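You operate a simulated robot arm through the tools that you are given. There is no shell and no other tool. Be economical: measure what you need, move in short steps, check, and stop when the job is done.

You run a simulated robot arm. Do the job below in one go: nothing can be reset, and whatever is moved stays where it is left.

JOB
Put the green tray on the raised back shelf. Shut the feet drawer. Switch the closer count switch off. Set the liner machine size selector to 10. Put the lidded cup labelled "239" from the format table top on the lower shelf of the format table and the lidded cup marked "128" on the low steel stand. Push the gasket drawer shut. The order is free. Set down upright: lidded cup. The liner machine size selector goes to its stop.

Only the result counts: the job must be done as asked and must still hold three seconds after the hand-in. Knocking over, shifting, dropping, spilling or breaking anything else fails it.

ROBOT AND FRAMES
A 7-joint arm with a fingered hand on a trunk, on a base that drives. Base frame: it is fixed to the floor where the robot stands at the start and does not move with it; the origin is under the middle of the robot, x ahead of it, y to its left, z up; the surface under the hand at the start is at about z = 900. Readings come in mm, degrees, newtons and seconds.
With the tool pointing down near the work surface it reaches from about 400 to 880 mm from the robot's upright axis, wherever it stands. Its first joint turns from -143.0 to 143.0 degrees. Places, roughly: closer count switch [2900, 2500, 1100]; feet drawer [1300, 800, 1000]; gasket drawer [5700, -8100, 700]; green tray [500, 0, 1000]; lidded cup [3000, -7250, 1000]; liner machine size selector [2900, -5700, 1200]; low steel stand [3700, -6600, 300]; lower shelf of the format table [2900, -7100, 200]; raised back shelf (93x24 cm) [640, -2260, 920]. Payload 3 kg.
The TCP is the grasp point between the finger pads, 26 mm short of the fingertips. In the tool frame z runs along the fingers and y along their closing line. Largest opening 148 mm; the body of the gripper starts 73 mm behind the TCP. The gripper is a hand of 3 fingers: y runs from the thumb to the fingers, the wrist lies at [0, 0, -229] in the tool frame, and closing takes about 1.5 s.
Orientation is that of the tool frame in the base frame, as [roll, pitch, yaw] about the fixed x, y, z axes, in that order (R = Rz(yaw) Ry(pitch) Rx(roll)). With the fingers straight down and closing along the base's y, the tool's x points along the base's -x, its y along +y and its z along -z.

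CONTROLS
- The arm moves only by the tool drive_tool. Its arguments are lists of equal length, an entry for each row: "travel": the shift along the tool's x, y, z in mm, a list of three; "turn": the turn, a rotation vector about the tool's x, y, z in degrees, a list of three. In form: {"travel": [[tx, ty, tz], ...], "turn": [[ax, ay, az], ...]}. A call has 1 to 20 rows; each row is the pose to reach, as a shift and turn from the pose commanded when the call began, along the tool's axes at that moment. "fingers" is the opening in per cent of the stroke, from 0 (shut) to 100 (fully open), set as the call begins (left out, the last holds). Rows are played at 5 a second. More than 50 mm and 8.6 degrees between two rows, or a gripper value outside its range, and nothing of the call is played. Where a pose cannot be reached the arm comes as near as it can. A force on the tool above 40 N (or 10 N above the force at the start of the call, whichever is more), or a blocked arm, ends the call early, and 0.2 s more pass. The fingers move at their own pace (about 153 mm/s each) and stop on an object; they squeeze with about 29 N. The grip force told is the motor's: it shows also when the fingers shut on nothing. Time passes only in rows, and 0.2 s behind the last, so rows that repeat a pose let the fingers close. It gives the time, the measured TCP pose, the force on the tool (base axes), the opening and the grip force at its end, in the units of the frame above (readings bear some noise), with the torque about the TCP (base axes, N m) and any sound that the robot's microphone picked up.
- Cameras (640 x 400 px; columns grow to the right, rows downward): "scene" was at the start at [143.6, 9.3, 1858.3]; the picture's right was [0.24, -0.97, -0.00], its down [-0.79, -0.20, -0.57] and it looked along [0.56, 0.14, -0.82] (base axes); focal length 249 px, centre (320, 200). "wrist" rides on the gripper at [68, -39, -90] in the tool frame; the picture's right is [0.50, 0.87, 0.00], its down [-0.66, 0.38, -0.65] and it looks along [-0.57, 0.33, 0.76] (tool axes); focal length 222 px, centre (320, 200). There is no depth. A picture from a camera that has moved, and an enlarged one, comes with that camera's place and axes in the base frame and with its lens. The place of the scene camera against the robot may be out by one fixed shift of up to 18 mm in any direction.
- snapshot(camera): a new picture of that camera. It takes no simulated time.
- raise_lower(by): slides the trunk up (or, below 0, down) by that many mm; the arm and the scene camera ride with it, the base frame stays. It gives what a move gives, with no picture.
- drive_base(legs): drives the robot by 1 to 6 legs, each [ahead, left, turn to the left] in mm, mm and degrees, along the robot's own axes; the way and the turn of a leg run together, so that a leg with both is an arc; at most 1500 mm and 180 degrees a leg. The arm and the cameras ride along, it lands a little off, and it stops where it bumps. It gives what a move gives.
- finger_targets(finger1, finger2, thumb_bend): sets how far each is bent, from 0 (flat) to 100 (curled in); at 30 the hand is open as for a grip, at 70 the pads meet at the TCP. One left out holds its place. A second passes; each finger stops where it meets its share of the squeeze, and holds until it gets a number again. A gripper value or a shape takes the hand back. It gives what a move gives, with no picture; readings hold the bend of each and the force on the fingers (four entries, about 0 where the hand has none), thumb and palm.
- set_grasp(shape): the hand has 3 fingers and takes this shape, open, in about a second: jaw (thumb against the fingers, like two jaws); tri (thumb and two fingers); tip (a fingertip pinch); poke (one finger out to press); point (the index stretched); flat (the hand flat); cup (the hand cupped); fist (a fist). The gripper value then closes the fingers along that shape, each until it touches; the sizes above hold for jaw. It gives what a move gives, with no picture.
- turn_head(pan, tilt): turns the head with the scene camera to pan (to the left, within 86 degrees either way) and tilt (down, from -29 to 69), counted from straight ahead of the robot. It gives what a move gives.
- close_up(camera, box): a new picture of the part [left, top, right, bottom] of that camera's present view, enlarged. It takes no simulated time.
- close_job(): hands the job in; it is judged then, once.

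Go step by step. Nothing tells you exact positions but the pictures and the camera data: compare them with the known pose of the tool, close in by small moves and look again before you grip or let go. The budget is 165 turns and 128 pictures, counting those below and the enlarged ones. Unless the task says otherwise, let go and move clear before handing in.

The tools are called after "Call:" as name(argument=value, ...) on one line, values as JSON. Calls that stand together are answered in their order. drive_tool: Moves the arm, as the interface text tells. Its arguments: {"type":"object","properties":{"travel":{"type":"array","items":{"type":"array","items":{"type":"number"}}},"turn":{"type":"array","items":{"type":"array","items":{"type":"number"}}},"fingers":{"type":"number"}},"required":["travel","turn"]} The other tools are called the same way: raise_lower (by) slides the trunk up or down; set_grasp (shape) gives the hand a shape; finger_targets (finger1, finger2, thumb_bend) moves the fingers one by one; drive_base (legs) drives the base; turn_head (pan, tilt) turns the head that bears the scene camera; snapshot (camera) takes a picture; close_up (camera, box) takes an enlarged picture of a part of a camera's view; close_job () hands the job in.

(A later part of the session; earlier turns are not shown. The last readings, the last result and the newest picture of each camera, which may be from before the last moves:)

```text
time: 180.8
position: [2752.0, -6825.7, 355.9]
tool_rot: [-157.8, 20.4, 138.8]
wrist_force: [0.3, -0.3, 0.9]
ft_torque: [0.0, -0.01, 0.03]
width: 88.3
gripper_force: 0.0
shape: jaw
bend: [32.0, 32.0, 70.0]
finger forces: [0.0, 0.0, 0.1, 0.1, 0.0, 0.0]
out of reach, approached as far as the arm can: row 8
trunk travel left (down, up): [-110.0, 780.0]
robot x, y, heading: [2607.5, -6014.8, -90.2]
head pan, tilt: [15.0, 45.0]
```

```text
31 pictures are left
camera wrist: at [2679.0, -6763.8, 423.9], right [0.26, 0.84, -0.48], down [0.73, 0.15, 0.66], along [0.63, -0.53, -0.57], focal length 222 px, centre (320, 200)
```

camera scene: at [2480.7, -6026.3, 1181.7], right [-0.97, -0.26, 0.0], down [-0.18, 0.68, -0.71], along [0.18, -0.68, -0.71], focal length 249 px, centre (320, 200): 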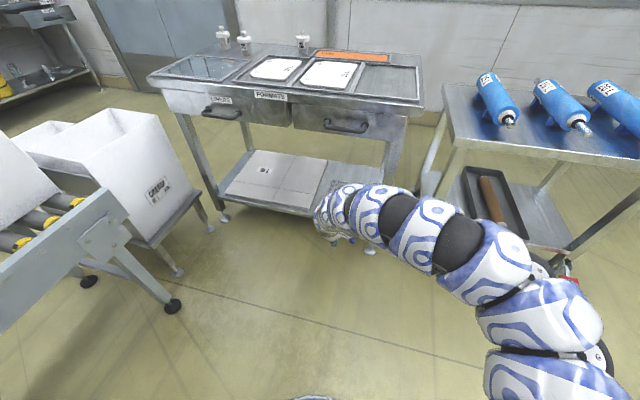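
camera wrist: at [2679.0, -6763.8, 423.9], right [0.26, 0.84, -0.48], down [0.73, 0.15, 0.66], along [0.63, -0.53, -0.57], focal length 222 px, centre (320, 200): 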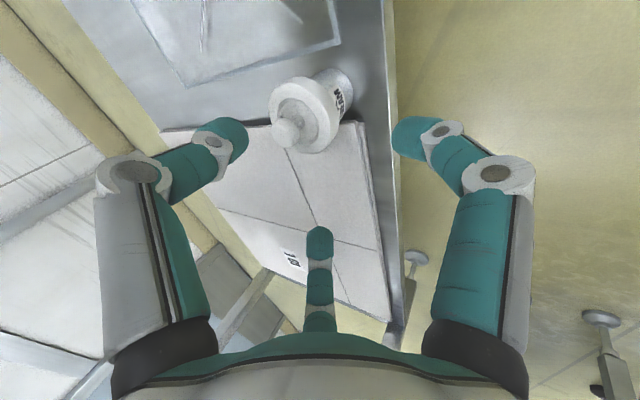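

Cup 239 stands on the lower shelf. Now I'll back out, raise the trunk, and look at the low stand from nearby.

Call:
drive_base(legs=[[-160, -140, 0]])

Call:
raise_lower(by=350)

Call:
raise_lower(by=340)

Call:
drive_base(legs=[[480, 0, 0], [0, 450, 0]])

Call:
turn_head(pan=70, tilt=50)

Call:
snapshot(camera="scene")

```text
time: 182.5
position: [2612.1, -6667.2, 355.5]
tool_rot: [-157.8, 20.5, 138.8]
wrist_force: [-0.1, 0.2, 0.3]
ft_torque: [0.02, 0.02, -0.02]
width: 88.1
gripper_force: 0.0
shape: jaw
bend: [32.0, 32.0, 70.0]
finger forces: [0.0, 0.1, 0.1, 0.0, 0.0, 0.1]
trunk travel left (down, up): [-110.0, 780.0]
robot x, y, heading: [2468.3, -5852.9, -90.4]
head pan, tilt: [15.0, 45.0]
```

```text
time: 185.9
position: [2611.8, -6666.1, 706.5]
tool_rot: [-157.7, 20.6, 138.8]
wrist_force: [0.3, 0.2, 0.4]
ft_torque: [-0.02, -0.03, -0.02]
width: 88.3
gripper_force: 0.0
shape: jaw
bend: [32.0, 32.0, 70.0]
finger forces: [0.0, 0.0, 0.0, 0.0, 0.0, 0.1]
trunk travel left (down, up): [-460.0, 430.0]
robot x, y, heading: [2465.1, -5854.1, -90.5]
head pan, tilt: [15.0, 45.0]
```

```text
time: 189.2
position: [2611.6, -6667.4, 1044.3]
tool_rot: [-157.8, 20.5, 138.8]
wrist_force: [-0.5, -1.1, 1.0]
ft_torque: [0.01, 0.01, -0.02]
width: 88.4
gripper_force: 0.0
shape: jaw
bend: [32.0, 32.0, 70.0]
finger forces: [0.0, 0.0, 0.0, 0.0, 0.0, 0.0]
trunk travel left (down, up): [-800.0, 90.0]
robot x, y, heading: [2466.0, -5856.4, -90.4]
head pan, tilt: [15.0, 45.0]
```

```text
time: 194.5
position: [3070.4, -7153.3, 1044.5]
tool_rot: [-157.8, 20.6, 138.5]
wrist_force: [-0.2, 0.2, -0.5]
ft_torque: [-0.04, 0.03, -0.01]
width: 88.3
gripper_force: 0.1
shape: jaw
bend: [32.0, 32.0, 70.0]
finger forces: [0.1, 0.0, 0.1, 0.0, 0.0, 0.1]
trunk travel left (down, up): [-800.0, 90.0]
robot x, y, heading: [2928.6, -6338.9, -90.6]
head pan, tilt: [15.0, 45.0]
```

```text
time: 195.7
position: [3068.6, -7153.9, 1045.5]
tool_rot: [-157.8, 20.6, 138.6]
wrist_force: [0.8, -0.8, 0.2]
ft_torque: [0.02, -0.04, 0.03]
width: 88.5
gripper_force: 0.1
shape: jaw
bend: [32.0, 32.0, 70.0]
finger forces: [0.0, 0.1, 0.0, 0.1, 0.0, 0.0]
trunk travel left (down, up): [-800.0, 90.0]
robot x, y, heading: [2925.2, -6338.2, -90.6]
head pan, tilt: [70.0, 50.0]
```

```text
30 pictures are left
camera scene: at [2993.9, -6453.7, 1864.8], right [-0.35, -0.94, 0.0], down [-0.72, 0.27, -0.64], along [0.6, -0.23, -0.77], focal length 249 px, centre (320, 200)
```

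scene: 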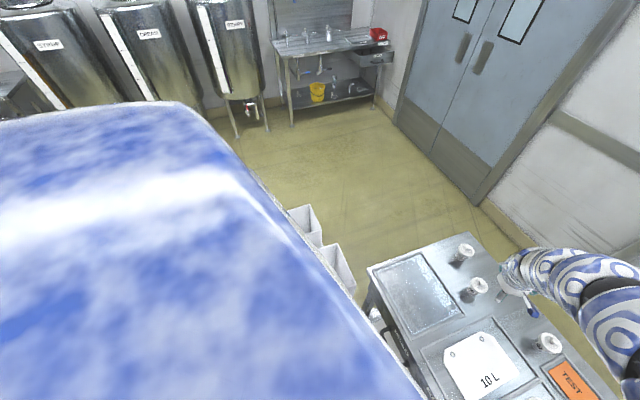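

The robot's shoulder hides the stand from here; I'll look at it later with the robot facing +x. First I'll grasp B: rotating the hand back and lining up above it.

Call:
drive_tool(travel=[[1, 16, 2], [3, 32, 4], [4, 48, 7], [6, 65, 9], [7, 81, 12], [9, 98, 14], [9, 98, 14]], turn=[[0, 0, 7.5], [0, 0, 15], [0, 0, 22.5], [0, 0, 30], [0, 0, 37.5], [0, 0, 45], [0, 0, 45]], fingers=60)

Call:
snapshot(camera="wrist")

```text
time: 197.3
position: [3134.2, -7094.3, 995.3]
tool_rot: [-179.8, 29.8, 89.5]
wrist_force: [-0.6, 0.4, -0.9]
ft_torque: [0.01, 0.03, 0.01]
width: 88.3
gripper_force: 0.0
shape: jaw
bend: [32.0, 32.0, 70.0]
finger forces: [0.1, 0.0, 0.0, 0.1, 0.0, 0.0]
trunk travel left (down, up): [-800.0, 90.0]
robot x, y, heading: [2928.4, -6336.4, -90.5]
head pan, tilt: [70.0, 50.0]
```

```text
29 pictures are left
camera wrist: at [3097.3, -6992.2, 1040.1], right [0.87, 0.42, -0.25], down [0.38, -0.25, 0.89], along [0.32, -0.87, -0.38], focal length 222 px, centre (320, 200)
```

wrist: 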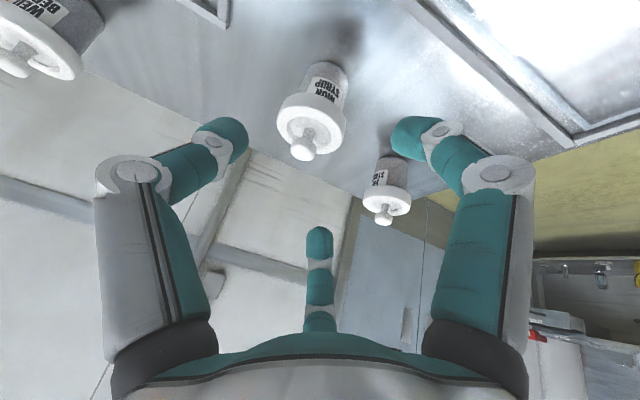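

B is aligned within a few mm. Advancing with a small correction.

Call:
drive_tool(travel=[[0, -4, 25], [-1, -7, 50], [-2, -7, 75], [-2, -7, 95], [-2, -7, 111], [-2, -7, 111]], turn=[[0, 0, 0], [0, 0, 0], [0, 0, 0], [0, 0, 0], [0, 0, 0], [0, 0, 0]], fingers=50)

Call:
snapshot(camera="wrist")

```text
time: 198.7
position: [3124.0, -7150.7, 900.2]
tool_rot: [-179.8, 29.9, 89.4]
wrist_force: [-0.4, 0.1, 0.4]
ft_torque: [0.01, -0.01, -0.04]
width: 74.3
gripper_force: 0.0
shape: jaw
bend: [36.0, 36.0, 70.0]
finger forces: [0.1, 0.0, 0.0, 0.1, 0.0, 0.0]
trunk travel left (down, up): [-800.0, 90.0]
robot x, y, heading: [2929.8, -6338.0, -90.5]
head pan, tilt: [70.0, 50.0]
```

```text
28 pictures are left
camera wrist: at [3088.2, -7048.7, 943.6], right [0.87, 0.43, -0.25], down [0.38, -0.25, 0.89], along [0.32, -0.87, -0.37], focal length 222 px, centre (320, 200)
```

wrist: 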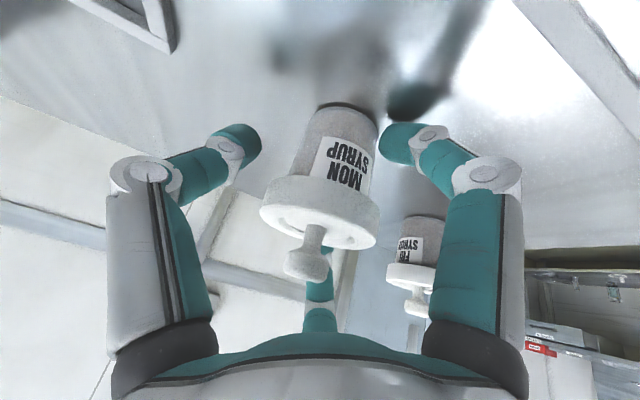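

Between the fingers; closing and lifting straight up.

Call:
drive_tool(travel=[[0, 0, 0], [0, 0, 0], [0, 0, 0], [0, 0, 0], [0, 0, 0], [0, 0, 0], [0, 0, 0]], turn=[[0, 0, 0], [0, 0, 0], [0, 0, 0], [0, 0, 0], [0, 0, 0], [0, 0, 0], [0, 0, 0]], fingers=5)

Call:
drive_tool(travel=[[-10, 0, -17], [-20, 0, -35], [-40, 0, -69], [-60, 0, -104], [-65, 0, -113]], turn=[[0, 0, 0], [0, 0, 0], [0, 0, 0], [0, 0, 0], [0, 0, 0]])

Call:
drive_tool(travel=[[43, 0, -25], [86, 0, -50], [130, 0, -75], [173, 0, -100], [216, 0, -125], [260, 0, -150], [260, 0, -150]], turn=[[0, 0, 0], [0, 0, 0], [0, 0, 0], [0, 0, 0], [0, 0, 0], [0, 0, 0], [0, 0, 0]])

Call:
snapshot(camera="wrist")

```text
time: 200.3
position: [3125.1, -7151.6, 898.8]
tool_rot: [-180.0, 29.8, 89.5]
wrist_force: [-0.8, -0.2, 2.8]
ft_torque: [0.1, 0.04, 0.01]
width: 43.9
gripper_force: 29.2
shape: jaw
bend: [77.0, 78.0, 69.0]
finger forces: [26.3, 23.3, 0.0, 0.0, 27.5, 0.0]
trunk travel left (down, up): [-800.0, 90.0]
robot x, y, heading: [2929.6, -6341.5, -90.4]
head pan, tilt: [70.0, 50.0]
```

```text
time: 201.5
position: [3125.0, -7149.8, 1030.7]
tool_rot: [-179.8, 29.8, 89.5]
wrist_force: [0.0, 0.0, -1.4]
ft_torque: [0.02, 0.0, 0.0]
width: 43.6
gripper_force: 28.8
shape: jaw
bend: [77.0, 78.0, 69.0]
finger forces: [25.8, 22.8, 0.0, 0.1, 27.2, 0.0]
trunk travel left (down, up): [-800.0, 90.0]
robot x, y, heading: [2928.8, -6336.1, -90.8]
head pan, tilt: [70.0, 50.0]
```

```text
refused: row 3 steps farther than a row can; nothing moved
```

```text
27 pictures are left
camera wrist: at [3088.8, -7047.3, 1074.7], right [0.87, 0.42, -0.25], down [0.38, -0.25, 0.89], along [0.32, -0.87, -0.38], focal length 222 px, centre (320, 200)
```

wrist: 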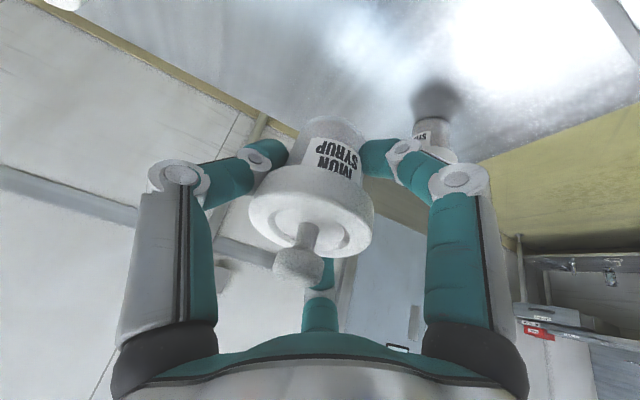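

Held upright. I'll retract, move west, turn to face +x, and look at the low stand.

Call:
drive_tool(travel=[[27, -24, -16], [54, -48, -31], [81, -71, -47], [108, -95, -63], [135, -119, -78], [162, -143, -94], [189, -166, -109], [216, -190, -125], [216, -190, -125]], turn=[[0, 0, 0], [0, 0, 0], [0, 0, 0], [0, 0, 0], [0, 0, 0], [0, 0, 0], [0, 0, 0], [0, 0, 0], [0, 0, 0]])

Call:
drive_base(legs=[[0, -480, 0], [0, 0, 90.5], [0, -130, 0]])

Call:
turn_head(pan=0, tilt=45)

Call:
snapshot(camera="scene")

```text
time: 203.5
position: [3096.5, -7111.2, 1030.7]
tool_rot: [-179.8, 29.8, 89.5]
wrist_force: [0.4, 0.0, 0.1]
ft_torque: [0.02, -0.01, 0.0]
width: 43.4
gripper_force: 28.4
shape: jaw
bend: [77.0, 78.0, 69.0]
finger forces: [25.7, 22.7, 0.0, 0.0, 26.8, 0.0]
out of reach, approached as far as the arm can: row 2, 3, 4, 5, 6, 7, 8, 9
trunk travel left (down, up): [-800.0, 90.0]
robot x, y, heading: [2930.5, -6333.4, -90.6]
head pan, tilt: [70.0, 50.0]
```

```text
time: 211.1
position: [3213.9, -6286.6, 1031.7]
tool_rot: [-179.8, 29.8, -179.9]
wrist_force: [-0.1, -1.0, -1.0]
ft_torque: [0.03, 0.0, 0.0]
width: 43.2
gripper_force: 28.7
shape: jaw
bend: [77.0, 78.0, 69.0]
finger forces: [25.4, 23.3, 0.0, 0.0, 26.8, 0.0]
trunk travel left (down, up): [-800.0, 90.0]
robot x, y, heading: [2441.0, -6463.5, 0.3]
head pan, tilt: [70.0, 50.0]
```

```text
time: 212.5
position: [3214.1, -6286.1, 1030.5]
tool_rot: [-179.7, 29.8, -179.8]
wrist_force: [0.8, 0.3, -1.6]
ft_torque: [0.0, 0.02, -0.02]
width: 42.8
gripper_force: 29.3
shape: jaw
bend: [77.0, 78.0, 69.0]
finger forces: [25.4, 23.3, 0.1, 0.1, 26.8, 0.0]
trunk travel left (down, up): [-800.0, 90.0]
robot x, y, heading: [2444.4, -6466.1, 0.2]
head pan, tilt: [0.0, 45.0]
```

```text
26 pictures are left
camera scene: at [2596.5, -6470.9, 1871.6], right [0.0, -1.0, 0.0], down [-0.71, 0.0, -0.71], along [0.71, 0.0, -0.71], focal length 249 px, centre (320, 200)
```

scene: 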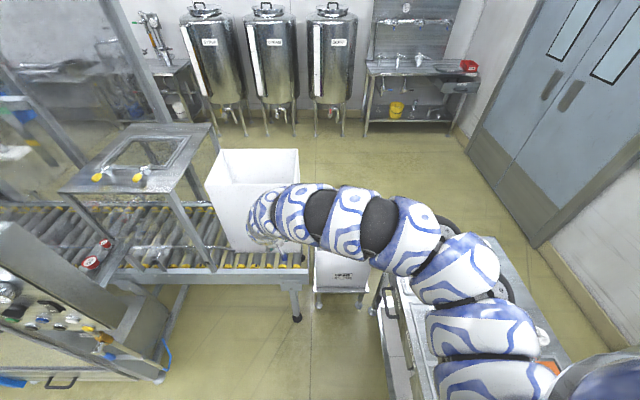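

The hand is near the SYRUP bag; I'll bring it sideways in front of the robot, then look at the stand with the wrist camera.

Call:
drive_tool(travel=[[11, -32, 0], [22, -64, 0], [33, -96, 0], [45, -128, 0], [56, -160, 0], [67, -190, 0], [67, -190, 0]], turn=[[0, 0, 0], [0, 0, 0], [0, 0, 0], [0, 0, 0], [0, 0, 0], [0, 0, 0], [0, 0, 0]])

Call:
snapshot(camera="wrist")

Call:
snapshot(camera="scene")

```text
time: 214.1
position: [3282.1, -6409.3, 1031.2]
tool_rot: [-179.7, 29.7, -179.9]
wrist_force: [-0.1, -0.7, -1.3]
ft_torque: [0.01, -0.02, 0.04]
width: 43.1
gripper_force: 29.1
shape: jaw
bend: [77.0, 78.0, 69.0]
finger forces: [25.6, 23.5, 0.1, 0.1, 27.3, 0.0]
out of reach, approached as far as the arm can: row 1, 2, 3, 4, 5, 6, 7
trunk travel left (down, up): [-800.0, 90.0]
robot x, y, heading: [2444.5, -6464.0, 0.3]
head pan, tilt: [0.0, 45.0]
```

```text
25 pictures are left
camera wrist: at [3180.4, -6449.6, 1075.8], right [-0.44, 0.86, -0.25], down [0.25, 0.38, 0.89], along [0.87, 0.33, -0.38], focal length 222 px, centre (320, 200)
```

wrist: 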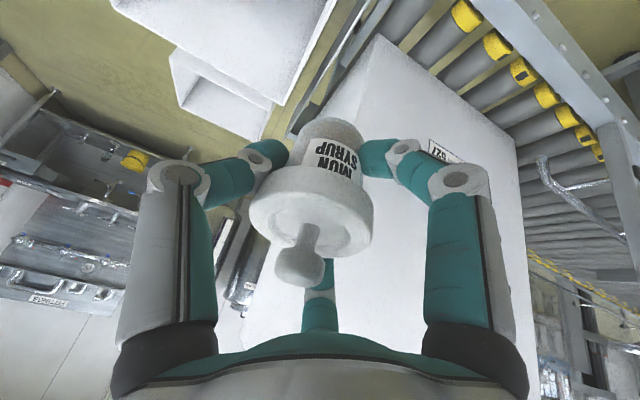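

```text
24 pictures are left
camera scene: at [2596.4, -6470.7, 1871.7], right [0.0, -1.0, 0.0], down [-0.71, 0.0, -0.71], along [0.71, 0.0, -0.71], focal length 249 px, centre (320, 200)
```

scene: 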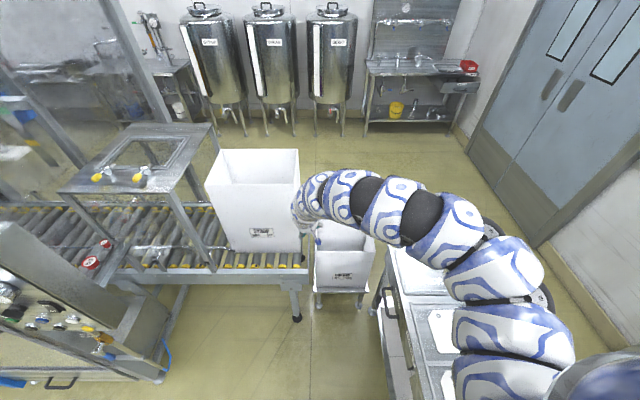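

Call:
close_up(camera="scene", box=[300, 235, 390, 310])

Call:
close_up(camera="wrist", box=[110, 0, 350, 150])

```text
5.33 times, centred on (345, 272) of scene
camera zoom: at [2596.4, -6470.7, 1871.7], right [0.0, -1.0, 0.0], down [-0.71, 0.0, -0.71], along [0.71, 0.0, -0.71], focal length 1328 px, centre (187, -187)
```

zoom: 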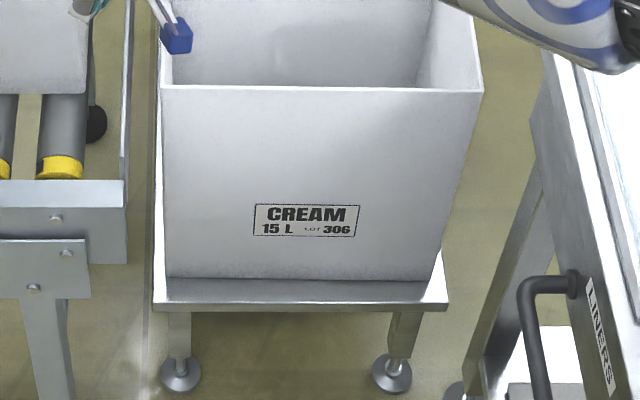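

```text
2.67 times, centred on (230, 75) of wrist
camera zoom: at [3180.4, -6449.6, 1075.8], right [-0.44, 0.86, -0.25], down [0.25, 0.38, 0.89], along [0.87, 0.33, -0.38], focal length 592 px, centre (560, 533)
```

zoom: 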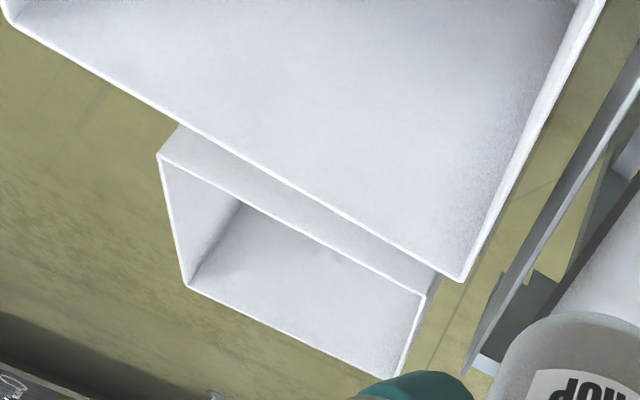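

Triangulating the two bags gives: bag 1 at x ≈ 3350–3580, bag 2 at x ≈ 3715–3955. The free place on the stand is the gap between them at x ≈ 3648, best reached from the south. I'll drive round the cart and table with the cup held high.

Call:
drive_base(legs=[[-1500, 0, 0], [-500, 0, 0], [0, -1450, 0]])

Call:
turn_head(pan=0, tilt=25)

Call:
snapshot(camera="scene")

```text
time: 230.8
position: [1283.4, -7884.2, 1030.4]
tool_rot: [-179.7, 29.7, 178.1]
wrist_force: [-0.8, 0.5, -1.4]
ft_torque: [0.0, 0.02, 0.02]
width: 43.2
gripper_force: 29.2
shape: jaw
bend: [77.0, 78.0, 69.0]
finger forces: [25.5, 23.4, 0.1, 0.0, 26.8, 0.0]
trunk travel left (down, up): [-800.0, 90.0]
robot x, y, heading: [439.7, -7909.9, -1.8]
head pan, tilt: [0.0, 45.0]
```

```text
time: 231.6
position: [1282.4, -7884.2, 1031.6]
tool_rot: [-179.8, 29.7, 178.1]
wrist_force: [0.2, 0.2, -1.1]
ft_torque: [-0.01, 0.03, 0.01]
width: 43.1
gripper_force: 28.8
shape: jaw
bend: [77.0, 78.0, 69.0]
finger forces: [25.4, 23.3, 0.0, 0.1, 26.9, 0.0]
trunk travel left (down, up): [-800.0, 90.0]
robot x, y, heading: [439.5, -7906.8, -2.4]
head pan, tilt: [0.0, 25.0]
```

```text
21 pictures are left
camera scene: at [605.6, -7921.8, 1902.2], right [-0.03, -1.0, 0.0], down [-0.42, 0.01, -0.91], along [0.91, -0.03, -0.42], focal length 249 px, centre (320, 200)
```

scene: 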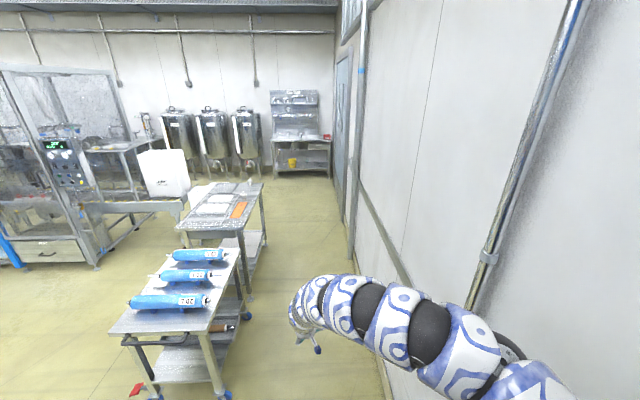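

The corridor is clear (cart and table at y > -7330, wall at -8430). Driving east along it with a slight left shift.

Call:
drive_base(legs=[[700, 60, 2.1], [1300, 0, 0], [1240, 30, 0]])

```text
time: 247.5
position: [4537.4, -7900.7, 1031.1]
tool_rot: [-179.7, 29.6, 177.6]
wrist_force: [0.5, 0.2, -1.2]
ft_torque: [-0.02, 0.02, 0.01]
width: 43.3
gripper_force: 29.5
shape: jaw
bend: [77.0, 78.0, 69.0]
finger forces: [25.4, 23.3, 0.0, 0.1, 26.7, 0.0]
trunk travel left (down, up): [-800.0, 90.0]
robot x, y, heading: [3698.0, -7914.1, -2.4]
head pan, tilt: [0.0, 25.0]
```

Call:
drive_base(legs=[[0, 0, 92.4], [140, 0, 0]])

Call:
turn_head(pan=0, tilt=45)

Call:
snapshot(camera="scene")

```text
time: 252.8
position: [3619.4, -6933.6, 1030.7]
tool_rot: [-179.8, 29.6, -88.5]
wrist_force: [0.8, -0.3, -0.2]
ft_torque: [-0.03, 0.0, -0.01]
width: 42.6
gripper_force: 28.5
shape: jaw
bend: [77.0, 78.0, 69.0]
finger forces: [25.0, 23.2, 0.0, 0.0, 26.3, 0.0]
trunk travel left (down, up): [-800.0, 90.0]
robot x, y, heading: [3694.8, -7777.9, 91.4]
head pan, tilt: [0.0, 25.0]
```

```text
time: 253.7
position: [3619.8, -6936.6, 1030.5]
tool_rot: [-179.7, 29.7, -88.5]
wrist_force: [0.9, 0.1, -0.5]
ft_torque: [0.0, 0.0, 0.01]
width: 42.9
gripper_force: 29.2
shape: jaw
bend: [77.0, 78.0, 69.0]
finger forces: [25.0, 23.1, 0.1, 0.1, 26.3, 0.1]
trunk travel left (down, up): [-800.0, 90.0]
robot x, y, heading: [3694.0, -7774.5, 91.5]
head pan, tilt: [0.0, 45.0]
```

```text
20 pictures are left
camera scene: at [3681.3, -7621.8, 1871.7], right [1.0, 0.02, 0.0], down [0.02, -0.71, -0.71], along [-0.02, 0.71, -0.71], focal length 249 px, centre (320, 200)
```

scene: 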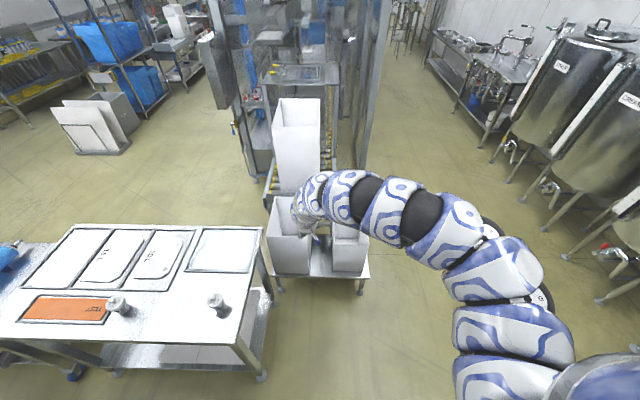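

The gap between the bags is plainly visible from here. Zooming to measure it.

Call:
close_up(camera="scene", box=[260, 195, 380, 295])

```text
4.00 times, centred on (320, 245) of scene
camera zoom: at [3681.3, -7621.8, 1871.7], right [1.0, 0.02, 0.0], down [0.02, -0.71, -0.71], along [-0.02, 0.71, -0.71], focal length 996 px, centre (320, 20)
```

zoom: 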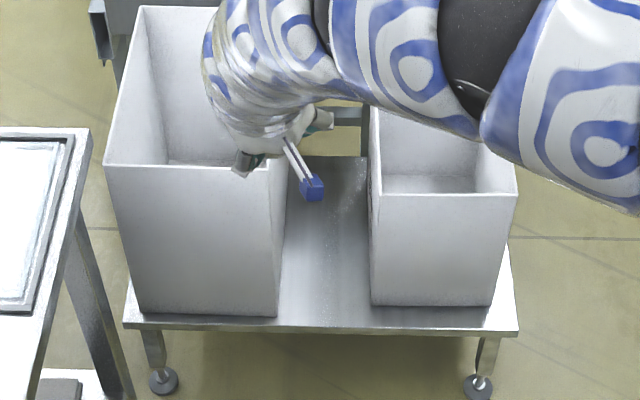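

The gap is x ≈ 3585–3742. I'll lower the trunk here (hand still south of the stand), then move in to about [3650, -6750].

Call:
raise_lower(by=-320)

Call:
raise_lower(by=-310)

Call:
drive_base(legs=[[100, 0, -1.5]])

Call:
snapshot(camera="wrist")

Call:
snapshot(camera="scene")

```text
time: 256.8
position: [3619.9, -6936.7, 712.0]
tool_rot: [-179.8, 29.6, -88.6]
wrist_force: [-0.4, 0.5, -0.1]
ft_torque: [0.0, -0.01, -0.02]
width: 42.9
gripper_force: 28.7
shape: jaw
bend: [77.0, 78.0, 69.0]
finger forces: [25.0, 23.2, 0.0, 0.0, 26.3, 0.0]
trunk travel left (down, up): [-480.0, 410.0]
robot x, y, heading: [3693.3, -7773.6, 91.3]
head pan, tilt: [0.0, 45.0]
```

```text
time: 259.9
position: [3619.5, -6936.3, 401.3]
tool_rot: [-179.7, 29.8, -88.7]
wrist_force: [-0.9, -0.9, -0.1]
ft_torque: [0.01, 0.01, -0.02]
width: 42.6
gripper_force: 28.8
shape: jaw
bend: [77.0, 78.0, 69.0]
finger forces: [24.9, 23.2, 0.1, 0.0, 26.2, 0.0]
trunk travel left (down, up): [-170.0, 720.0]
robot x, y, heading: [3692.0, -7776.1, 91.4]
head pan, tilt: [0.0, 45.0]
```

```text
time: 261.1
position: [3641.6, -6835.4, 401.4]
tool_rot: [-179.8, 29.7, -89.9]
wrist_force: [0.0, 0.3, -0.7]
ft_torque: [0.0, -0.02, 0.0]
width: 42.7
gripper_force: 28.8
shape: jaw
bend: [77.0, 78.0, 69.0]
finger forces: [25.0, 23.2, 0.0, 0.1, 26.2, 0.0]
trunk travel left (down, up): [-170.0, 720.0]
robot x, y, heading: [3690.1, -7676.7, 89.9]
head pan, tilt: [0.0, 45.0]
```

```text
18 pictures are left
camera wrist: at [3681.1, -6938.7, 446.0], right [-0.87, -0.43, -0.25], down [-0.38, 0.25, 0.89], along [-0.32, 0.87, -0.38], focal length 222 px, centre (320, 200)
```

wrist: 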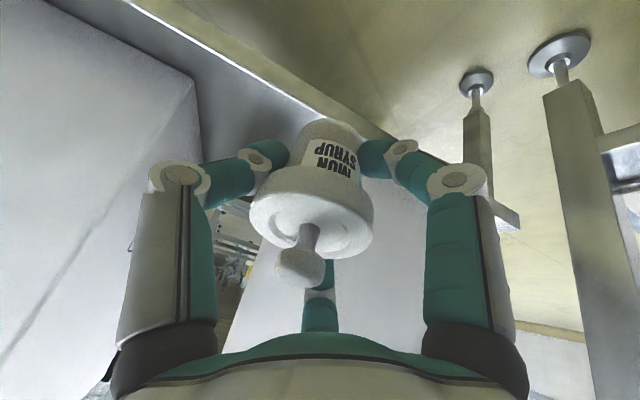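

```text
17 pictures are left
camera scene: at [3684.5, -7522.0, 1241.7], right [1.0, 0.0, 0.0], down [0.0, -0.71, -0.71], along [0.0, 0.71, -0.71], focal length 249 px, centre (320, 200)
```

scene: 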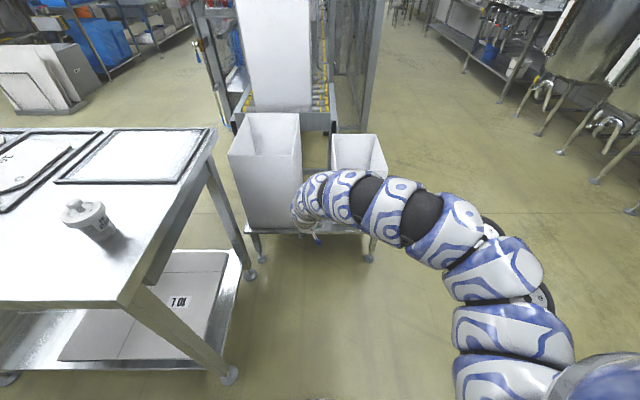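

The stand edge is at y ≈ -6788 and the bag 2 corner at [3761, -6748]. Moving to [3655, -6745] and down near contact.

Call:
drive_tool(travel=[[-39, -7, 23], [-78, -13, 45], [-68, -13, 63], [-58, -13, 80], [-58, -13, 80]], turn=[[0, 0, 0], [0, 0, 0], [0, 0, 0], [0, 0, 0], [0, 0, 0]])

Call:
snapshot(camera="wrist")

```text
time: 262.2
position: [3655.1, -6744.9, 362.3]
tool_rot: [-179.8, 29.7, -90.1]
wrist_force: [-0.2, -0.8, 0.6]
ft_torque: [-0.01, 0.0, 0.0]
width: 42.2
gripper_force: 28.8
shape: jaw
bend: [77.0, 78.0, 69.0]
finger forces: [25.1, 22.8, 0.0, 0.0, 25.8, 0.0]
trunk travel left (down, up): [-170.0, 720.0]
robot x, y, heading: [3689.2, -7673.0, 89.9]
head pan, tilt: [0.0, 45.0]
```

```text
16 pictures are left
camera wrist: at [3694.4, -6849.1, 406.7], right [-0.87, -0.43, -0.25], down [-0.38, 0.25, 0.89], along [-0.32, 0.87, -0.38], focal length 222 px, centre (320, 200)
```

wrist: 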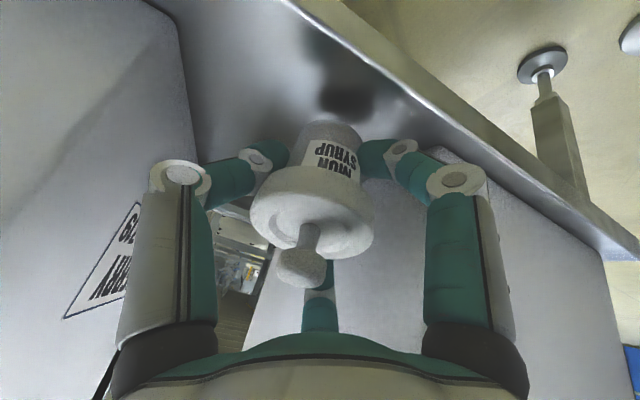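

Well placed in the gap. Lowering in small steps until contact.

Call:
drive_tool(travel=[[1, 0, 1.7], [2, 0, 3.5], [3, 0, 5.2], [4, 0, 6.9], [4, 0, 6.9]], turn=[[0, 0, 0], [0, 0, 0], [0, 0, 0], [0, 0, 0], [0, 0, 0]])

```text
time: 263.4
position: [3656.0, -6743.8, 353.2]
tool_rot: [-179.7, 29.7, -90.1]
wrist_force: [0.5, 0.2, -1.1]
ft_torque: [-0.03, 0.06, 0.02]
width: 42.6
gripper_force: 28.9
shape: jaw
bend: [77.0, 78.0, 69.0]
finger forces: [25.0, 22.8, 0.1, 0.0, 25.7, 0.0]
trunk travel left (down, up): [-170.0, 720.0]
robot x, y, heading: [3690.3, -7673.8, 90.0]
head pan, tilt: [0.0, 45.0]
```

Call:
drive_tool(travel=[[1, 0, 1.7], [2, 0, 3.5], [3, 0, 5.2], [3, 0, 5.2]], turn=[[0, 0, 0], [0, 0, 0], [0, 0, 0], [0, 0, 0]])

```text
time: 264.4
position: [3654.8, -6745.1, 348.9]
tool_rot: [-179.8, 29.8, -90.1]
wrist_force: [0.7, 1.1, 13.5]
ft_torque: [-0.04, -0.08, 0.06]
width: 43.0
gripper_force: 28.8
shape: jaw
bend: [77.0, 78.0, 69.0]
finger forces: [27.2, 26.7, 0.1, 0.1, 27.9, 0.0]
trunk travel left (down, up): [-170.0, 720.0]
robot x, y, heading: [3691.2, -7669.2, 89.9]
head pan, tilt: [0.0, 45.0]
```

Contact. Opening and retreating along the tool axis.

Call:
drive_tool(travel=[[0, 0, 0], [0, 0, 0], [0, 0, 0], [0, 0, 0]], turn=[[0, 0, 0], [0, 0, 0], [0, 0, 0], [0, 0, 0]], fingers=50)

Call:
drive_tool(travel=[[0, 0, -10], [0, 0, -25], [0, 0, -45], [0, 0, -70], [0, 0, -95]], turn=[[0, 0, 0], [0, 0, 0], [0, 0, 0], [0, 0, 0], [0, 0, 0]])

Call:
snapshot(camera="wrist")

```text
time: 265.4
position: [3654.2, -6744.1, 346.7]
tool_rot: [-179.9, 29.7, -90.1]
wrist_force: [-0.2, 0.2, -0.3]
ft_torque: [-0.03, 0.05, 0.0]
width: 73.4
gripper_force: 0.0
shape: jaw
bend: [36.0, 36.0, 70.0]
finger forces: [0.0, 0.0, 0.1, 0.0, 0.1, 0.0]
trunk travel left (down, up): [-170.0, 720.0]
robot x, y, heading: [3690.2, -7675.0, 89.5]
head pan, tilt: [0.0, 45.0]
```

```text
time: 266.6
position: [3654.4, -6791.4, 428.9]
tool_rot: [-179.7, 29.7, -90.1]
wrist_force: [0.7, -1.1, -0.7]
ft_torque: [0.04, 0.0, 0.01]
width: 73.6
gripper_force: 0.2
shape: jaw
bend: [36.0, 36.0, 70.0]
finger forces: [0.0, 0.0, 0.0, 0.0, 0.0, 0.1]
trunk travel left (down, up): [-170.0, 720.0]
robot x, y, heading: [3691.7, -7673.4, 89.7]
head pan, tilt: [0.0, 45.0]
```

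```text
15 pictures are left
camera wrist: at [3692.9, -6896.2, 474.5], right [-0.87, -0.43, -0.25], down [-0.38, 0.25, 0.89], along [-0.32, 0.87, -0.38], focal length 222 px, centre (320, 200)
```

wrist: 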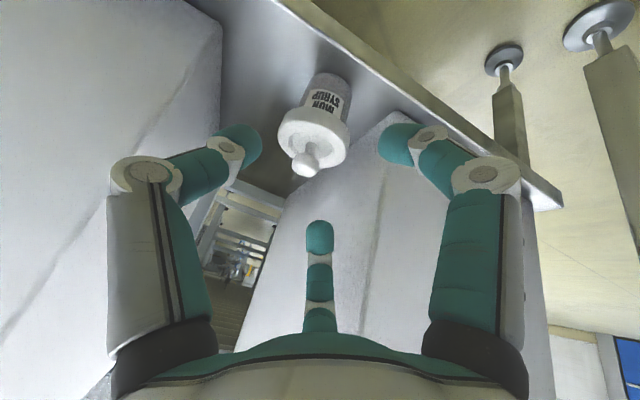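

Cup 128 stands on the low stand. Now the gasket drawer: I'll back off, raise the trunk, face +x and drive nearer to look.

Call:
drive_base(legs=[[-240, 0, 0]])

Call:
raise_lower(by=400)

Call:
drive_base(legs=[[0, 0, -90], [850, 60, 0]])

Call:
turn_head(pan=-5, tilt=30)

Call:
snapshot(camera="scene")

```text
time: 268.4
position: [3654.1, -7030.9, 428.7]
tool_rot: [-179.8, 29.8, -90.2]
wrist_force: [0.4, 0.5, 0.0]
ft_torque: [-0.02, -0.03, 0.0]
width: 73.8
gripper_force: 0.2
shape: jaw
bend: [36.0, 36.0, 70.0]
finger forces: [0.1, 0.0, 0.0, 0.0, 0.1, 0.0]
trunk travel left (down, up): [-170.0, 720.0]
robot x, y, heading: [3691.8, -7913.0, 89.7]
head pan, tilt: [0.0, 45.0]
```

```text
time: 272.2
position: [3653.6, -7031.0, 829.2]
tool_rot: [-179.9, 29.8, -90.2]
wrist_force: [1.0, 0.4, -0.1]
ft_torque: [-0.03, 0.04, 0.0]
width: 74.0
gripper_force: 0.1
shape: jaw
bend: [36.0, 36.0, 70.0]
finger forces: [0.0, 0.1, 0.1, 0.0, 0.0, 0.0]
trunk travel left (down, up): [-570.0, 320.0]
robot x, y, heading: [3689.1, -7913.9, 89.8]
head pan, tilt: [0.0, 45.0]
```

```text
time: 280.6
position: [5424.7, -7878.9, 828.8]
tool_rot: [-179.7, 29.6, 177.8]
wrist_force: [0.2, 0.0, 0.3]
ft_torque: [-0.01, 0.03, -0.02]
width: 73.7
gripper_force: 0.0
shape: jaw
bend: [36.0, 36.0, 70.0]
finger forces: [0.0, 0.0, 0.0, 0.0, 0.0, 0.0]
trunk travel left (down, up): [-570.0, 320.0]
robot x, y, heading: [4542.6, -7886.7, -2.0]
head pan, tilt: [0.0, 45.0]
```

```text
time: 281.4
position: [5424.6, -7878.3, 830.0]
tool_rot: [-179.7, 29.7, 177.9]
wrist_force: [0.4, 0.6, -0.2]
ft_torque: [0.0, 0.01, 0.01]
width: 73.5
gripper_force: 0.0
shape: jaw
bend: [36.0, 36.0, 70.0]
finger forces: [0.0, 0.0, 0.0, 0.0, 0.0, 0.1]
trunk travel left (down, up): [-570.0, 320.0]
robot x, y, heading: [4541.6, -7885.7, -2.3]
head pan, tilt: [-5.0, 30.0]
```

```text
14 pictures are left
camera scene: at [4703.3, -7906.2, 1664.2], right [-0.13, -0.99, 0.0], down [-0.5, 0.06, -0.87], along [0.86, -0.11, -0.5], focal length 249 px, centre (320, 200)
```

scene: 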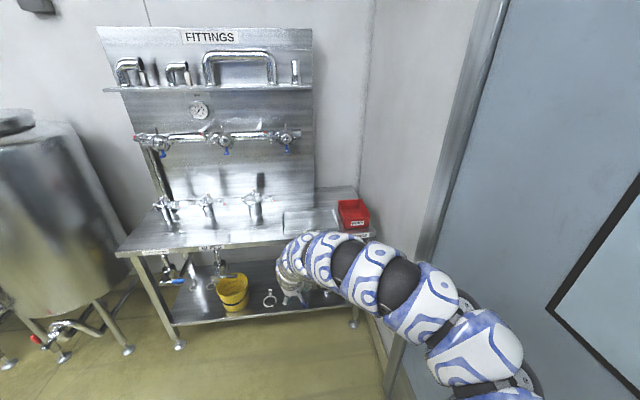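

Call:
close_up(camera="scene", box=[270, 180, 400, 330])

```text
2.67 times, centred on (335, 255) of scene
camera zoom: at [4703.3, -7906.2, 1664.2], right [-0.13, -0.99, 0.0], down [-0.5, 0.06, -0.87], along [0.86, -0.11, -0.5], focal length 664 px, centre (280, 53)
```

zoom: 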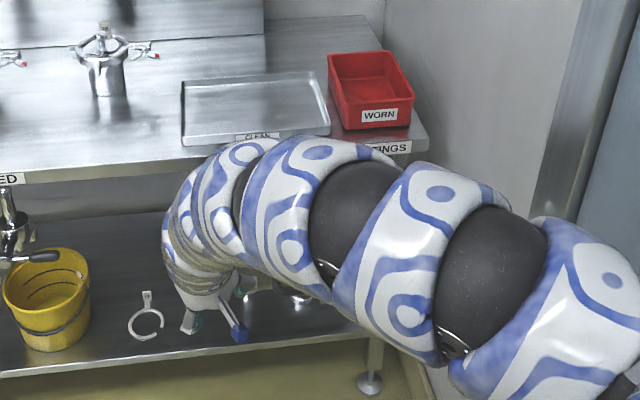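

The arm hides the drawer. I'll back off, point the closed hand forward at z ≈ 700, and look again.

Call:
drive_base(legs=[[-420, 0, 2]])

Call:
drive_tool(travel=[[21, 0, 6], [42, 0, 13], [63, 0, 20], [84, 0, 26], [105, 0, 33], [126, 0, 40], [147, 0, 46], [169, 0, 53], [169, 0, 53]], turn=[[0, -7.5, 0], [0, -15, 0], [0, -22.5, 0], [0, -30, 0], [0, -37.5, 0], [0, -45, 0], [0, -52.5, 0], [0, -60, 0], [0, -60, 0]], fingers=0)

Call:
snapshot(camera="scene")

```text
time: 284.0
position: [5002.5, -7834.2, 829.2]
tool_rot: [-179.8, 29.7, -179.8]
wrist_force: [-0.6, -0.4, 0.1]
ft_torque: [0.01, -0.02, -0.02]
width: 73.7
gripper_force: 0.0
shape: jaw
bend: [36.0, 36.0, 70.0]
finger forces: [0.0, 0.0, 0.0, 0.0, 0.0, 0.0]
trunk travel left (down, up): [-570.0, 320.0]
robot x, y, heading: [4121.9, -7877.3, 0.2]
head pan, tilt: [-5.0, 30.0]
```

```text
time: 286.0
position: [4881.6, -7835.3, 698.5]
tool_rot: [-138.7, 89.8, -138.7]
wrist_force: [0.5, 0.3, 0.3]
ft_torque: [0.01, 0.0, -0.01]
width: 0.1
gripper_force: 29.2
shape: jaw
bend: [70.0, 70.0, 70.0]
finger forces: [0.0, 0.0, 0.0, 0.0, 0.0, 0.1]
out of reach, approached as far as the arm can: row 1, 2, 3, 4, 5, 6
trunk travel left (down, up): [-570.0, 320.0]
robot x, y, heading: [4120.7, -7874.6, -0.0]
head pan, tilt: [-5.0, 30.0]
```

```text
12 pictures are left
camera scene: at [4283.6, -7891.4, 1664.3], right [-0.08, -1.0, 0.0], down [-0.5, 0.04, -0.87], along [0.86, -0.07, -0.5], focal length 249 px, centre (320, 200)
```

scene: 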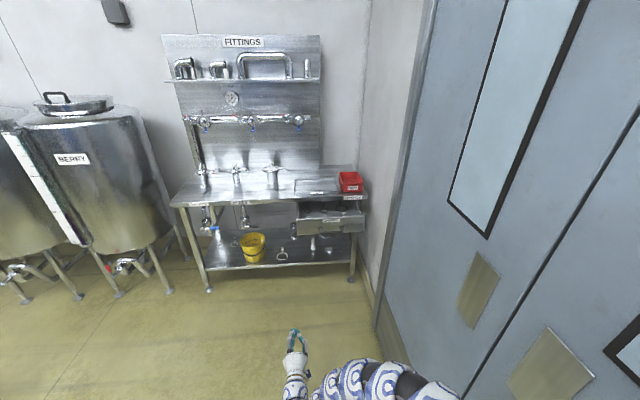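

Call:
close_up(camera="scene", box=[270, 175, 390, 250])

```text
5.33 times, centred on (330, 212) of scene
camera zoom: at [4283.6, -7891.4, 1664.3], right [-0.08, -1.0, 0.0], down [-0.5, 0.04, -0.87], along [0.86, -0.07, -0.5], focal length 1328 px, centre (267, 133)
```

zoom: 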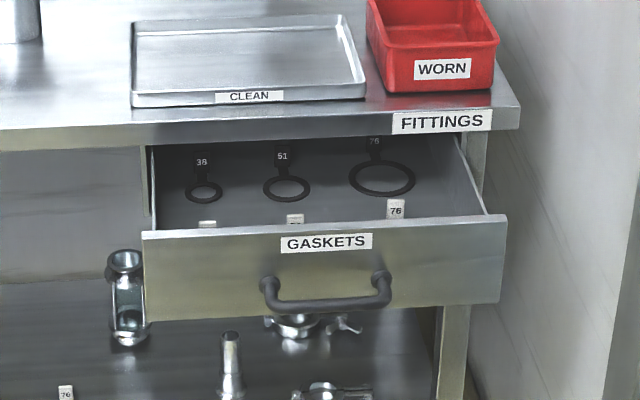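

The drawer front is at about [5610, -8067, 700], open by roughly 90 mm. I'll drive nearer, keeping the elbow off the wall, and line the closed hand up with the plate above the handle.

Call:
drive_base(legs=[[560, -50, 0]])

Call:
drive_tool(travel=[[-4, -36, 0], [-8, -72, 0], [-12, -108, 0], [-16, -144, 0], [-20, -178, 0], [-20, -178, 0]], turn=[[0, 0, 0], [0, 0, 0], [0, 0, 0], [0, 0, 0], [0, 0, 0], [0, 0, 0]])

Call:
snapshot(camera="wrist")

```text
time: 289.2
position: [5446.6, -7882.2, 699.9]
tool_rot: [-148.4, 89.6, -148.5]
wrist_force: [0.3, 0.0, -0.4]
ft_torque: [0.0, -0.03, -0.01]
width: 0.1
gripper_force: 29.1
shape: jaw
bend: [70.0, 70.0, 70.0]
finger forces: [0.0, 0.0, 0.1, 0.1, 0.1, 0.0]
trunk travel left (down, up): [-570.0, 320.0]
robot x, y, heading: [4685.5, -7926.2, 0.3]
head pan, tilt: [-5.0, 30.0]
```

```text
time: 290.8
position: [5518.4, -8072.8, 662.2]
tool_rot: [-151.3, 89.7, -157.1]
wrist_force: [0.0, 0.7, -0.2]
ft_torque: [0.02, 0.02, -0.01]
width: 0.0
gripper_force: 29.0
shape: jaw
bend: [70.0, 70.0, 70.0]
finger forces: [0.0, 0.1, 0.1, 0.1, 0.0, 0.0]
out of reach, approached as far as the arm can: row 1, 2, 3, 4, 5, 6
trunk travel left (down, up): [-570.0, 320.0]
robot x, y, heading: [4683.5, -7924.5, 0.6]
head pan, tilt: [-5.0, 30.0]
stopped in row 6: the arm was blocked; the commanded pose is now the measured one
```

```text
10 pictures are left
camera wrist: at [5425.8, -8103.5, 596.0], right [0.08, 0.86, -0.5], down [-0.61, 0.44, 0.66], along [0.79, 0.25, 0.56], focal length 222 px, centre (320, 200)
```

wrist: 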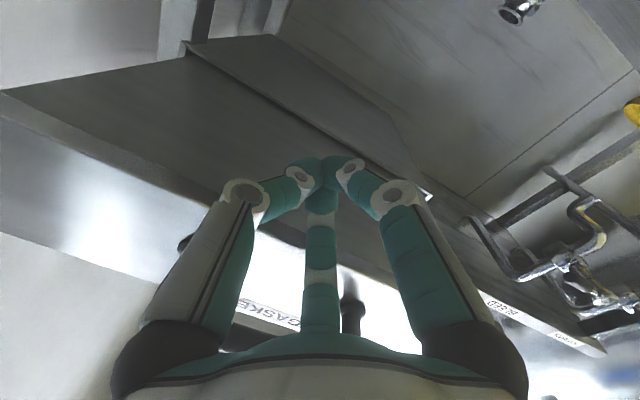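

The fingers are under the drawer: combining both views, the drawer front is at [5516, -8055, 800], higher and nearer than assumed. I'll back off, raise the trunk by 140, and check the height.

Call:
drive_base(legs=[[-170, 0, 0]])

Call:
raise_lower(by=143)

Call:
snapshot(camera="wrist")

```text
time: 292.3
position: [5346.3, -8072.8, 664.1]
tool_rot: [-153.0, 89.5, -158.8]
wrist_force: [0.1, 0.7, -0.3]
ft_torque: [0.01, 0.0, -0.01]
width: 0.1
gripper_force: 28.9
shape: jaw
bend: [70.0, 70.0, 70.0]
finger forces: [0.0, 0.1, 0.1, 0.1, 0.0, 0.0]
trunk travel left (down, up): [-570.0, 320.0]
robot x, y, heading: [4512.3, -7923.7, 0.2]
head pan, tilt: [-5.0, 30.0]
```

```text
time: 294.0
position: [5348.4, -8073.6, 805.0]
tool_rot: [-154.6, 89.5, -160.3]
wrist_force: [0.2, 0.3, -0.2]
ft_torque: [-0.02, 0.0, -0.02]
width: 0.1
gripper_force: 29.1
shape: jaw
bend: [70.0, 70.0, 70.0]
finger forces: [0.1, 0.0, 0.0, 0.1, 0.0, 0.1]
trunk travel left (down, up): [-713.0, 177.0]
robot x, y, heading: [4508.7, -7921.9, 0.2]
head pan, tilt: [-5.0, 30.0]
```

```text
9 pictures are left
camera wrist: at [5254.4, -8104.7, 738.8], right [0.08, 0.86, -0.5], down [-0.61, 0.44, 0.66], along [0.79, 0.25, 0.56], focal length 222 px, centre (320, 200)
```

wrist: 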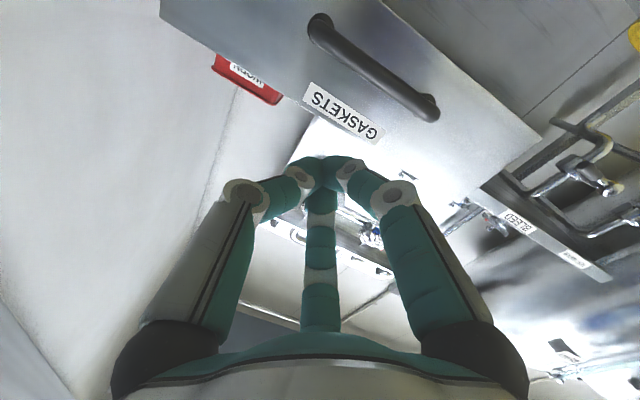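

The closed fingertips aim at the label area above the handle. I'll lower 8 mm and drive forward to make contact and push.

Call:
raise_lower(by=-8)

Call:
drive_base(legs=[[150, 0, 0]])

Call:
drive_base(legs=[[50, 0, 0]])

```text
time: 294.6
position: [5347.6, -8073.6, 798.9]
tool_rot: [-153.4, 89.7, -159.0]
wrist_force: [0.9, -0.4, -0.2]
ft_torque: [0.0, -0.03, 0.05]
width: 0.2
gripper_force: 28.9
shape: jaw
bend: [70.0, 70.0, 70.0]
finger forces: [0.0, 0.1, 0.0, 0.0, 0.0, 0.1]
trunk travel left (down, up): [-705.0, 185.0]
robot x, y, heading: [4511.4, -7925.3, 0.4]
head pan, tilt: [-5.0, 30.0]
```

```text
time: 295.9
position: [5497.8, -8071.7, 797.6]
tool_rot: [-156.2, 89.6, -161.7]
wrist_force: [0.5, -0.5, 0.6]
ft_torque: [0.0, -0.01, 0.01]
width: 0.2
gripper_force: 28.7
shape: jaw
bend: [70.0, 70.0, 70.0]
finger forces: [0.0, 0.0, 0.0, 0.0, 0.1, 0.1]
trunk travel left (down, up): [-705.0, 185.0]
robot x, y, heading: [4668.1, -7924.5, 0.1]
head pan, tilt: [-5.0, 30.0]
```

```text
time: 296.9
position: [5548.2, -8071.5, 796.7]
tool_rot: [-156.0, 89.6, -161.6]
wrist_force: [0.0, -0.2, -0.7]
ft_torque: [0.01, -0.02, -0.01]
width: 0.0
gripper_force: 29.1
shape: jaw
bend: [70.0, 70.0, 70.0]
finger forces: [0.0, 0.0, 0.1, 0.0, 0.0, 0.0]
trunk travel left (down, up): [-705.0, 185.0]
robot x, y, heading: [4709.9, -7922.2, 0.5]
head pan, tilt: [-5.0, 30.0]
```

Call:
drive_base(legs=[[35, 0, 0]])

Call:
close_up(camera="scene", box=[240, 180, 440, 330])

```text
time: 297.7
position: [5583.4, -8070.6, 797.0]
tool_rot: [-156.1, 89.6, -161.6]
wrist_force: [0.5, 0.7, 0.1]
ft_torque: [-0.01, -0.01, 0.0]
width: 0.0
gripper_force: 28.7
shape: jaw
bend: [70.0, 70.0, 70.0]
finger forces: [0.0, 0.0, 0.0, 0.1, 0.1, 0.0]
trunk travel left (down, up): [-705.0, 185.0]
robot x, y, heading: [4746.5, -7925.0, 0.3]
head pan, tilt: [-5.0, 30.0]
```

```text
2.67 times, centred on (340, 255) of scene
camera zoom: at [4913.5, -7939.7, 1799.0], right [-0.08, -1.0, 0.0], down [-0.5, 0.04, -0.87], along [0.86, -0.07, -0.5], focal length 664 px, centre (267, 53)
```

zoom: 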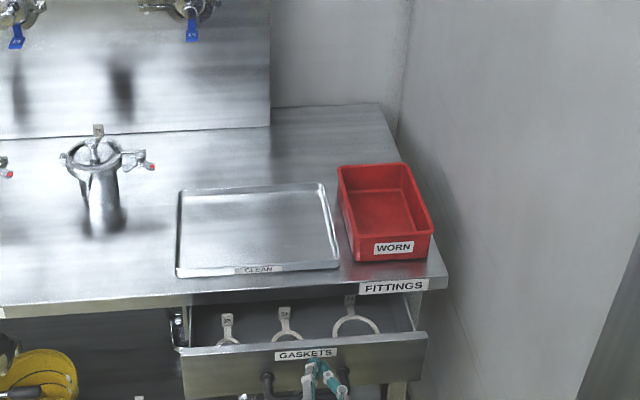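

The drawer front is at about x = 5612 and the fingertips are just reaching it; bench edge is at ≈ 5700. I'll keep pushing.

Call:
drive_base(legs=[[60, 0, 0]])

Call:
drive_base(legs=[[30, 0, 0]])

```text
time: 298.7
position: [5643.4, -8071.4, 799.0]
tool_rot: [-154.6, 89.6, -160.2]
wrist_force: [0.2, -0.7, 0.0]
ft_torque: [0.0, -0.02, -0.02]
width: 0.0
gripper_force: 28.8
shape: jaw
bend: [70.0, 70.0, 70.0]
finger forces: [0.0, 0.1, 0.0, 0.0, 0.0, 0.0]
trunk travel left (down, up): [-705.0, 185.0]
robot x, y, heading: [4808.6, -7923.0, 0.3]
head pan, tilt: [-5.0, 30.0]
```

```text
time: 299.5
position: [5674.0, -8071.2, 798.5]
tool_rot: [-155.0, 89.6, -160.5]
wrist_force: [1.2, 0.0, -0.3]
ft_torque: [0.06, 0.0, 0.0]
width: 0.0
gripper_force: 29.1
shape: jaw
bend: [70.0, 70.0, 70.0]
finger forces: [0.0, 0.0, 0.0, 0.1, 0.0, 0.1]
trunk travel left (down, up): [-705.0, 185.0]
robot x, y, heading: [4841.1, -7924.1, 0.3]
head pan, tilt: [-5.0, 30.0]
```

Call:
close_up(camera="scene", box=[240, 200, 440, 340])

```text
2.86 times, centred on (340, 270) of scene
camera zoom: at [5004.4, -7939.4, 1799.0], right [-0.08, -1.0, 0.0], down [-0.5, 0.04, -0.87], along [0.86, -0.07, -0.5], focal length 712 px, centre (263, 0)
```

zoom: 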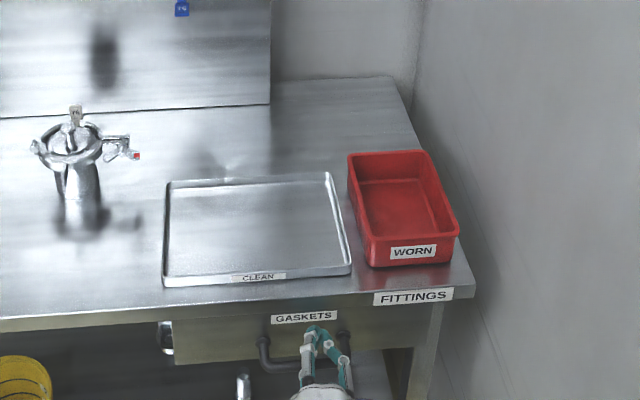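

Nearly shut. I'll push the last bit with the arm so that I feel the stop.

Call:
drive_tool(travel=[[0, 0, 5], [0, 0, 10], [0, 0, 15], [0, 0, 20], [0, 0, 25], [0, 0, 30]], turn=[[0, 0, 0], [0, 0, 0], [0, 0, 0], [0, 0, 0], [0, 0, 0], [0, 0, 0]])

```text
time: 300.8
position: [5693.2, -8072.6, 796.5]
tool_rot: [-156.7, 89.4, -162.2]
wrist_force: [-17.0, 0.1, 2.5]
ft_torque: [0.09, -0.03, 0.09]
width: 0.0
gripper_force: 28.9
shape: jaw
bend: [70.0, 70.0, 70.0]
finger forces: [0.7, 0.0, 0.0, 0.0, 0.0, 0.0]
trunk travel left (down, up): [-705.0, 185.0]
robot x, y, heading: [4837.4, -7921.6, 0.4]
head pan, tilt: [-5.0, 30.0]
stopped in row 6: the force on the tool passed its limit at 45 N (the readings are from after the stop); the commanded pose is now the measured one
```

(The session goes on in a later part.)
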